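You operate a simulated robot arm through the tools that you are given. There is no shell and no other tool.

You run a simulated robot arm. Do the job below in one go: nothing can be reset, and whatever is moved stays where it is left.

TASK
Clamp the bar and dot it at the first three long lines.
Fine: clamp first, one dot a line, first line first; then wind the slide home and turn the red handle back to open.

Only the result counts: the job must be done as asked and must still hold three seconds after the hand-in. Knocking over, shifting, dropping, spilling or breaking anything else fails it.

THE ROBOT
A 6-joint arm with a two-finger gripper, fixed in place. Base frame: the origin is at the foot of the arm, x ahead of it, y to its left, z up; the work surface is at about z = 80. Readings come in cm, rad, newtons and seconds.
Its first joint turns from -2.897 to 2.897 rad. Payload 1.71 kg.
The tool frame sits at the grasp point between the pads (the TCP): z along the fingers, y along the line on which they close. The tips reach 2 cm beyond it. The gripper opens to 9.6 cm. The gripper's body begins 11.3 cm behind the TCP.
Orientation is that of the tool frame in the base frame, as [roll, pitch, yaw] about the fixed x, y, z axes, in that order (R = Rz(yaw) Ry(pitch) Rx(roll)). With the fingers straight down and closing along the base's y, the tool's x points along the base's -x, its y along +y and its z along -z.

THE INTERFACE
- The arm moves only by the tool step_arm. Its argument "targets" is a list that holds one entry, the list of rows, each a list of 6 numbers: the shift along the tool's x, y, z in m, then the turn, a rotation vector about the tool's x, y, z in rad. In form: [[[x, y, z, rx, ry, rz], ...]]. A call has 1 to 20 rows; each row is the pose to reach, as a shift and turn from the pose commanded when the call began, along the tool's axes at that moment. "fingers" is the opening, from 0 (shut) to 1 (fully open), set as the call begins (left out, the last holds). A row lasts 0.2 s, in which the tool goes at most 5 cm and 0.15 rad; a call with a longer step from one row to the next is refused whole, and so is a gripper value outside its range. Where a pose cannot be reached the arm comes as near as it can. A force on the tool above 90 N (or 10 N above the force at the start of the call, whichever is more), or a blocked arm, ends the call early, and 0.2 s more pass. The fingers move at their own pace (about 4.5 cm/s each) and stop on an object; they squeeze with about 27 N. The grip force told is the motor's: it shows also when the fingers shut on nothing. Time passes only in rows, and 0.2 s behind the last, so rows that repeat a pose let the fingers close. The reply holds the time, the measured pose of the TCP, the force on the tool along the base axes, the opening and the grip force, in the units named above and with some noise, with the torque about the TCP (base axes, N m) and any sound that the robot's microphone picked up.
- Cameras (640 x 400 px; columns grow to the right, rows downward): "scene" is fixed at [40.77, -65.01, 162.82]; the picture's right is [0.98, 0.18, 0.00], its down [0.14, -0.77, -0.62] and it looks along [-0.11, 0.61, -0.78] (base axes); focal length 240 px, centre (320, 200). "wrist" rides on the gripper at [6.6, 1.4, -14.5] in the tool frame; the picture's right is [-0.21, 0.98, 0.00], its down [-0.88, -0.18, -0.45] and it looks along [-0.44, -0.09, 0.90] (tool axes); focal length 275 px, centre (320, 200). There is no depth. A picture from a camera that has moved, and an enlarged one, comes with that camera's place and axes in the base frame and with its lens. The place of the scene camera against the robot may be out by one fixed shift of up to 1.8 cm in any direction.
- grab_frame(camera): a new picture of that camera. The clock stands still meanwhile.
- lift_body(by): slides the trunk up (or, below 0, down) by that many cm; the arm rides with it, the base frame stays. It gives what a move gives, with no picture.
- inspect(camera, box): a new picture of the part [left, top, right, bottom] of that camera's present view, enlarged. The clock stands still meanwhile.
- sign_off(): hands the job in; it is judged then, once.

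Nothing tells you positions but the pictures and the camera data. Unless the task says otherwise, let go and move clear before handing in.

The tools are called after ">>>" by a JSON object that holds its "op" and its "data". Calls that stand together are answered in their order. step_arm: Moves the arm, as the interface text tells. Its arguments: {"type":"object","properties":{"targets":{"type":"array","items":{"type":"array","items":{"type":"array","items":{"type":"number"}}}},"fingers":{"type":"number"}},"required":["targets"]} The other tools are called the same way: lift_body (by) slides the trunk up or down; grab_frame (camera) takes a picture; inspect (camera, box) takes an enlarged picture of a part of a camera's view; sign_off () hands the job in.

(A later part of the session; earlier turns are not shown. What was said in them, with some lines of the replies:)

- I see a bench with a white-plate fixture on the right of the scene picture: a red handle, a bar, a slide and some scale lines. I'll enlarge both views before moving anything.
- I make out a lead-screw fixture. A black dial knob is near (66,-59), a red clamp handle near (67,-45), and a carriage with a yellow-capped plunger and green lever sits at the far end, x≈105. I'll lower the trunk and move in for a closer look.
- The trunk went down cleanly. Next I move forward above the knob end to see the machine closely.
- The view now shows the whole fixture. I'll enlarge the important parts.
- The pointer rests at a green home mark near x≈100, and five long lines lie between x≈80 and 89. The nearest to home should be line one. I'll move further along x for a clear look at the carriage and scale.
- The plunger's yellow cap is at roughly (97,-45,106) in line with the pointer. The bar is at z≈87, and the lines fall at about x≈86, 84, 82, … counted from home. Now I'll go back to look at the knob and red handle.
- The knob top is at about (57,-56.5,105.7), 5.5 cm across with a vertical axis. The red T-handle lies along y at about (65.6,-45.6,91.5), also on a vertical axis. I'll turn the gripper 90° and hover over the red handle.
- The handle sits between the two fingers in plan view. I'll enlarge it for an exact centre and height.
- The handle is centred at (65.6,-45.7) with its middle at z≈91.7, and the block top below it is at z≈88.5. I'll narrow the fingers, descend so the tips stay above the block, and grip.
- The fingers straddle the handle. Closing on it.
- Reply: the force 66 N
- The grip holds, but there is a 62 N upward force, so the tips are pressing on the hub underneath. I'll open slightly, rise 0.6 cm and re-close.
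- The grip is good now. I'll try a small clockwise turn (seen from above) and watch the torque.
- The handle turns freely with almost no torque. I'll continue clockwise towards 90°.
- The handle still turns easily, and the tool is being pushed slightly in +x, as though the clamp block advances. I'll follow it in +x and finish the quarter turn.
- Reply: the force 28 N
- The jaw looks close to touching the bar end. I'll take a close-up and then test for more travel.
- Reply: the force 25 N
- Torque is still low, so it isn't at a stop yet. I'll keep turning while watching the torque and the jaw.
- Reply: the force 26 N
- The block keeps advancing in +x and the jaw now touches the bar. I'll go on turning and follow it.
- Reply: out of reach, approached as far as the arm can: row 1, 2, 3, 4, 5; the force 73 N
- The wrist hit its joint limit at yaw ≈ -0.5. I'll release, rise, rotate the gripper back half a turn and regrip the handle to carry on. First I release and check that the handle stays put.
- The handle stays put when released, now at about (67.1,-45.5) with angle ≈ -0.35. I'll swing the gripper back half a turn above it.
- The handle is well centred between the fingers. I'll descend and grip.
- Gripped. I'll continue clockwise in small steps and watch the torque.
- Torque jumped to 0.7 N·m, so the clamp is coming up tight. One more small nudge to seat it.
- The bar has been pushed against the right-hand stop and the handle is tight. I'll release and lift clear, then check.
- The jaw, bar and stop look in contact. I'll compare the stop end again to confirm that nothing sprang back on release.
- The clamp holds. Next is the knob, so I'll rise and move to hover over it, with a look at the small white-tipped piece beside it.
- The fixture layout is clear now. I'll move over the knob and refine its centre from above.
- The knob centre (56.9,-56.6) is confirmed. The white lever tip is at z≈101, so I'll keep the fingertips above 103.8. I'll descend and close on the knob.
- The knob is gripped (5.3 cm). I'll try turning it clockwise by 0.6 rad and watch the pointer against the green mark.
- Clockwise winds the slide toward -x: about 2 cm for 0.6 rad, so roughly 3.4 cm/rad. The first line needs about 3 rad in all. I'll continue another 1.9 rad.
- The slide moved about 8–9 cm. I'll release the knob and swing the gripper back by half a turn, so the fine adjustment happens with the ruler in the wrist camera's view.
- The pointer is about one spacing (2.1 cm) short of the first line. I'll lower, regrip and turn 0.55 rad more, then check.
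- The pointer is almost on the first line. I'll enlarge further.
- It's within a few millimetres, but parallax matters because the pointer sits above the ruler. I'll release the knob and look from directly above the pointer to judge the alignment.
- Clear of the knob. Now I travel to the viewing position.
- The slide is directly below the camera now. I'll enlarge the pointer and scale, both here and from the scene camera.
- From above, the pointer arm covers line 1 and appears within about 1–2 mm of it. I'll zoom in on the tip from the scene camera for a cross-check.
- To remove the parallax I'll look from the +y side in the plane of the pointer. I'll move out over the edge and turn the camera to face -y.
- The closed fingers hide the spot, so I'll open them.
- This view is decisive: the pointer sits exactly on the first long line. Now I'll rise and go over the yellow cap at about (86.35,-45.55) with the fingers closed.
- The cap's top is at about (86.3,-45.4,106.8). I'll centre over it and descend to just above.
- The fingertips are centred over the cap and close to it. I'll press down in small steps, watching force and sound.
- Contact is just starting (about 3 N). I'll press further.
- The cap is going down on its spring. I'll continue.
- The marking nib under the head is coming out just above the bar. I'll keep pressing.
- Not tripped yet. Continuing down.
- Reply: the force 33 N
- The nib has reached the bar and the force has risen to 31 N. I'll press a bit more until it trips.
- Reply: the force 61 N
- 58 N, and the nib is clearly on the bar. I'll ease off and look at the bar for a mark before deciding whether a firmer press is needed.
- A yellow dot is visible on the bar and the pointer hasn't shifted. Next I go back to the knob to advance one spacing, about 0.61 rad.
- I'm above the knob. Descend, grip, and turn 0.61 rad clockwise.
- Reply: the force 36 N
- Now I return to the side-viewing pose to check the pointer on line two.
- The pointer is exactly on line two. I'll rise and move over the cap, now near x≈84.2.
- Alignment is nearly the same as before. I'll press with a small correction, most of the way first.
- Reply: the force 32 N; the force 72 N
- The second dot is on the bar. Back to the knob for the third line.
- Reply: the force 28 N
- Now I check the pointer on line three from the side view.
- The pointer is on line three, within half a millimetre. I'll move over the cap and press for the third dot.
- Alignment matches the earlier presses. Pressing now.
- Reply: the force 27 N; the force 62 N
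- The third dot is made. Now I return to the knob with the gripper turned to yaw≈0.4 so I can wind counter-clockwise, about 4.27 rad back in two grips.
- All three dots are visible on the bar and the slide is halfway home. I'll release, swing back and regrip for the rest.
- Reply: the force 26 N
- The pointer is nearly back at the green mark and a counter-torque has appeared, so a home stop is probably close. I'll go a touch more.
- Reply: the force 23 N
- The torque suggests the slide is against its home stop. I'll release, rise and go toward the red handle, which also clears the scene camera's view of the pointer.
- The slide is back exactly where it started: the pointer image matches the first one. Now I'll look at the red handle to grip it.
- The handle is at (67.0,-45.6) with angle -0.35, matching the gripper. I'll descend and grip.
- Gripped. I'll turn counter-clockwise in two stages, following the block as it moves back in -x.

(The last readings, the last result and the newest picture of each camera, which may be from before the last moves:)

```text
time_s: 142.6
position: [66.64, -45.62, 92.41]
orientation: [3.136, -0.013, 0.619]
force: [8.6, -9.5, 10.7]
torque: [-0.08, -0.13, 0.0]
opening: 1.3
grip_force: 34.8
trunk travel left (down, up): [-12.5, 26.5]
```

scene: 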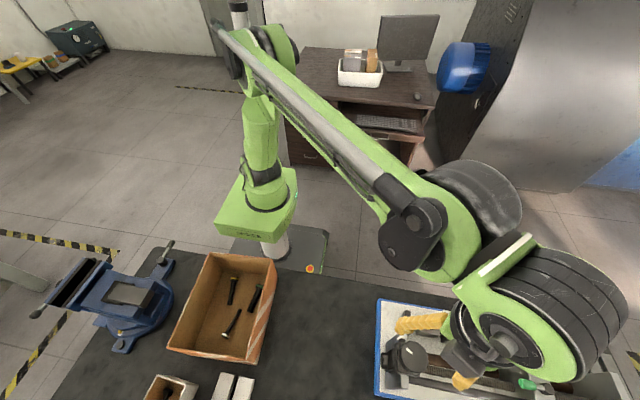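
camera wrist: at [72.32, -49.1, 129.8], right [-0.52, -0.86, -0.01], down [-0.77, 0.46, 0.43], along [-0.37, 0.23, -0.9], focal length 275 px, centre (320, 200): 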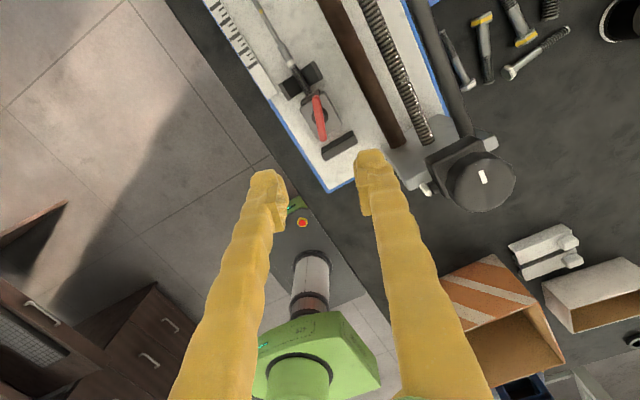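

>>> {"op": "step_arm", "data": {"targets": [[[-0.0007, -0.0005, 0, 0, 0, -0.12], [-0.0014, -0.001, 0, 0, 0, -0.24], [-0.0021, -0.0015, 0, 0, 0, -0.36], [-0.0028, -0.002, 0, 0, 0, -0.48], [-0.0036, -0.0026, 0, 0, 0, -0.6], [-0.0043, -0.0031, 0, 0, 0, -0.72], [-0.005, -0.0036, 0, 0, 0, -0.84], [-0.0057, -0.0041, 0, 0, 0, -0.95], [-0.0057, -0.0041, 0, 0, 0, -0.95]]], "fingers": 0}}

>>> {"op": "inspect", "data": {"camera": "wrist", "box": [220, 60, 460, 260]}}

```text
time_s: 144.6
position: [65.95, -45.56, 92.4]
orientation: [3.127, -0.004, 1.568]
force: [1.6, -16.6, 8.8]
torque: [-0.27, -0.03, -0.02]
opening: 1.26
grip_force: 35.1
trunk travel left (down, up): [-12.5, 26.5]
```

```text
2.00 times, centred on (340, 160) of wrist
camera zoom: at [66.88, -39.07, 106.76], right [0.98, -0.21, 0.02], down [-0.19, -0.88, 0.44], along [-0.08, -0.43, -0.9], focal length 551 px, centre (280, 280)
```

zoom: 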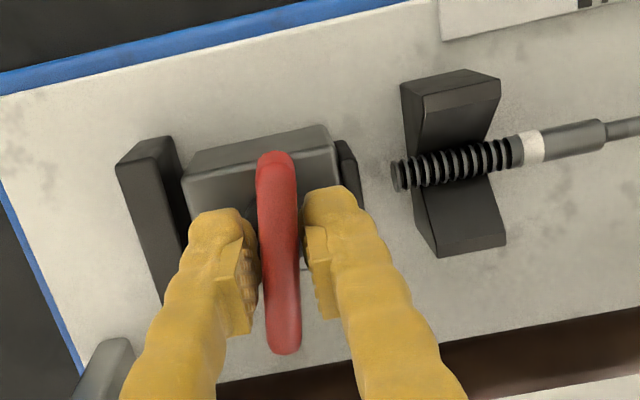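

The jaw has backed off and the handle is nearly back, but it lags slightly in the grip. I'll turn a little more until it reaches its open stop.

>>> {"op": "step_arm", "data": {"targets": [[[0.001, -0.001, 0, 0, 0, -0.06], [0.001, -0.001, 0, 0, 0, -0.12], [0.001, -0.001, 0, 0, 0, -0.12]]], "fingers": 0}}

>>> {"op": "inspect", "data": {"camera": "wrist", "box": [220, 60, 460, 260]}}

```text
time_s: 145.4
position: [65.72, -45.47, 92.27]
orientation: [3.126, -0.002, 1.687]
force: [1.3, -24.6, 9.2]
torque: [-0.41, -0.04, -0.06]
opening: 1.28
grip_force: 35.0
trunk travel left (down, up): [-12.5, 26.5]
```

```text
2.00 times, centred on (340, 160) of wrist
camera zoom: at [65.99, -38.89, 106.72], right [1.0, -0.09, 0.02], down [-0.09, -0.89, 0.44], along [-0.03, -0.44, -0.9], focal length 551 px, centre (280, 280)
```

zoom: 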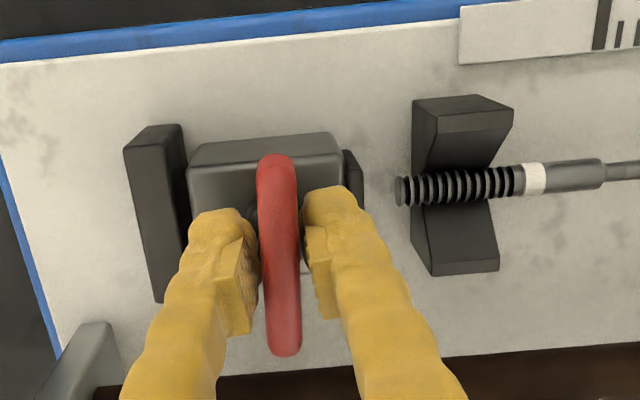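

The handle now measures about 1.54 rad against the original 1.57. One small nudge to finish.

>>> {"op": "step_arm", "data": {"targets": [[[0.001, 0, 0, 0, 0, -0.04], [0.001, 0, 0, 0, 0, -0.04]]], "fingers": 0}}

>>> {"op": "step_arm", "data": {"targets": [[[0.001, 0, 0, 0, 0, -0.04], [0.001, 0, 0, 0, 0, -0.04]]], "fingers": 0}}

>>> {"op": "inspect", "data": {"camera": "wrist", "box": [220, 60, 460, 260]}}

```text
time_s: 146.0
position: [65.76, -45.43, 92.25]
orientation: [3.127, -0.002, 1.728]
force: [-0.8, -27.3, 4.8]
torque: [-0.39, -0.01, -0.06]
opening: 1.28
grip_force: 35.0
trunk travel left (down, up): [-12.5, 26.5]
```

```text
time_s: 146.6
position: [65.8, -45.36, 92.22]
orientation: [3.125, 0.001, 1.769]
force: [-0.7, -30.4, 1.9]
torque: [-0.42, 0.0, -0.27]
opening: 1.32
grip_force: 35.1
trunk travel left (down, up): [-12.5, 26.5]
```

```text
2.00 times, centred on (340, 160) of wrist
camera zoom: at [65.46, -38.7, 106.68], right [1.0, -0.01, 0.02], down [-0.02, -0.9, 0.44], along [0.01, -0.44, -0.9], focal length 551 px, centre (280, 280)
```

zoom: 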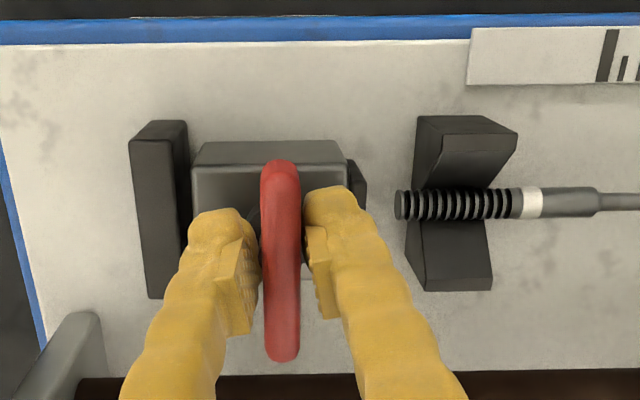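

The torque is rising and the handle lies along y as it did at the start, so it's at its open stop. Release and lift clear.

>>> {"op": "step_arm", "data": {"targets": [[[0, 0, 0, 0, 0, 0], [0, 0, 0, 0, 0, 0], [0, 0, -0.01, 0, 0, 0], [0, 0, -0.04, 0, 0, 0], [0, 0, -0.08, 0, 0, 0], [0, 0, -0.12, 0, 0, 0], [0, 0, -0.16, 0, 0, 0], [0, 0, -0.2, 0, 0, 0], [0, 0, -0.23, 0, 0, 0], [0, 0, -0.23, 0, 0, 0]]], "fingers": 0.4}}

>>> {"op": "grab_frame", "data": {"camera": "wrist"}}

>>> {"op": "inspect", "data": {"camera": "wrist", "box": [240, 60, 480, 200]}}

>>> {"op": "inspect", "data": {"camera": "scene", "box": [500, 320, 560, 370]}}

>>> {"op": "grab_frame", "data": {"camera": "scene"}}

```text
time_s: 148.8
position: [65.38, -45.33, 115.35]
orientation: [3.125, 0.002, 1.768]
force: [-0.5, 0.4, -0.7]
torque: [-0.04, -0.03, -0.02]
opening: 3.85
grip_force: 0.0
trunk travel left (down, up): [-12.5, 26.5]
```

```text
taken
camera wrist: at [65.13, -38.56, 129.75], right [1.0, -0.01, 0.02], down [-0.02, -0.9, 0.44], along [0.01, -0.44, -0.9], focal length 275 px, centre (320, 200)
```

wrist: 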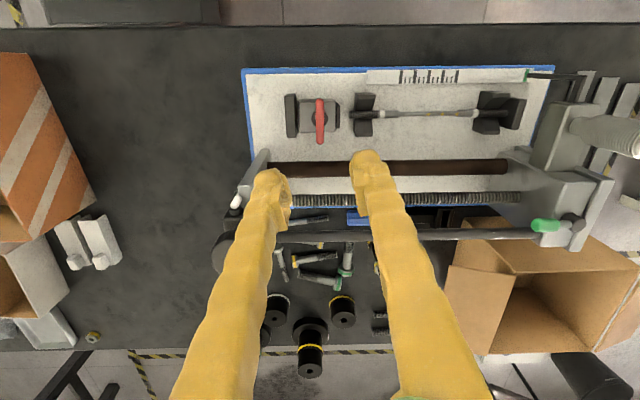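

```text
2.67 times, centred on (360, 130) of wrist
camera zoom: at [65.13, -38.56, 129.75], right [1.0, -0.01, 0.02], down [-0.02, -0.9, 0.44], along [0.01, -0.44, -0.9], focal length 734 px, centre (213, 387)
```

zoom: 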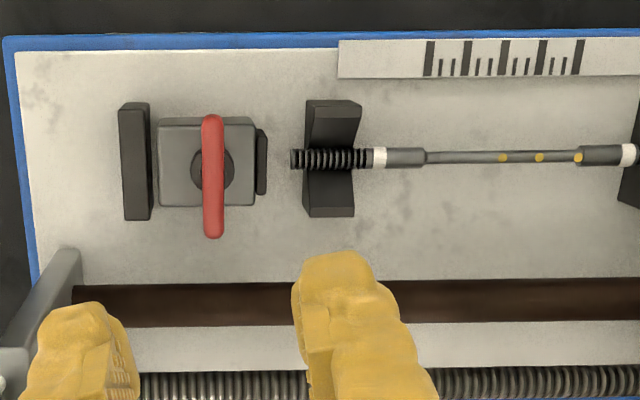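

```text
8.00 times, centred on (530, 345) of scene
camera zoom: at [40.77, -65.01, 162.82], right [0.98, 0.18, 0.0], down [0.14, -0.77, -0.62], along [-0.11, 0.61, -0.78], focal length 1922 px, centre (-1360, -960)
```

zoom: 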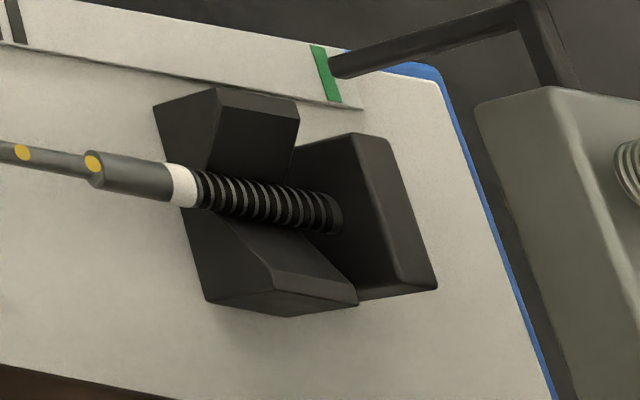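

```text
taken
```

scene: 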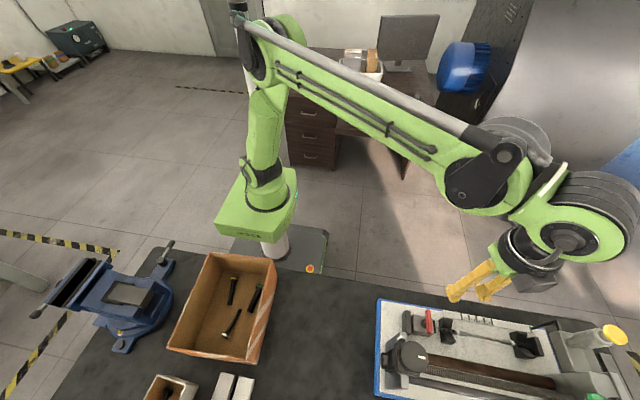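

The bar carries three yellow dots, directly in line with the first three long lines counted from home. The slide's pointer is back at the green mark, the red handle is open in its starting position, and the gripper is empty and clear. Handing in.

>>> {"op": "sign_off", "data": {}}

```text
The job is handed in.
```

The bar was clamped and marked with one dot at each of the first three long lines, and the job is handed in. I took the first line to be the one nearest the green home mark. No verdict came back on the hand-in.

- **Clamp:** I turned the red handle until the bar was tight against the right-hand stop, before making any dots.
- **Dots:** I pressed the yellow cap once at each line, in order from the first. In the last picture the three dots line up with the first three long lines.
- **Slide:** I wound it back until it met resistance. The pointer sits at the green mark exactly as in the first picture.
- **Red handle:** It is back in its starting position and open, and the jaw is clear of the bar.

The bar stayed against the right-hand stop when the clamp was opened, so it now sits a few millimetres from its starting position. Nothing else was touched or knocked, and the gripper was empty and clear at the hand-in.
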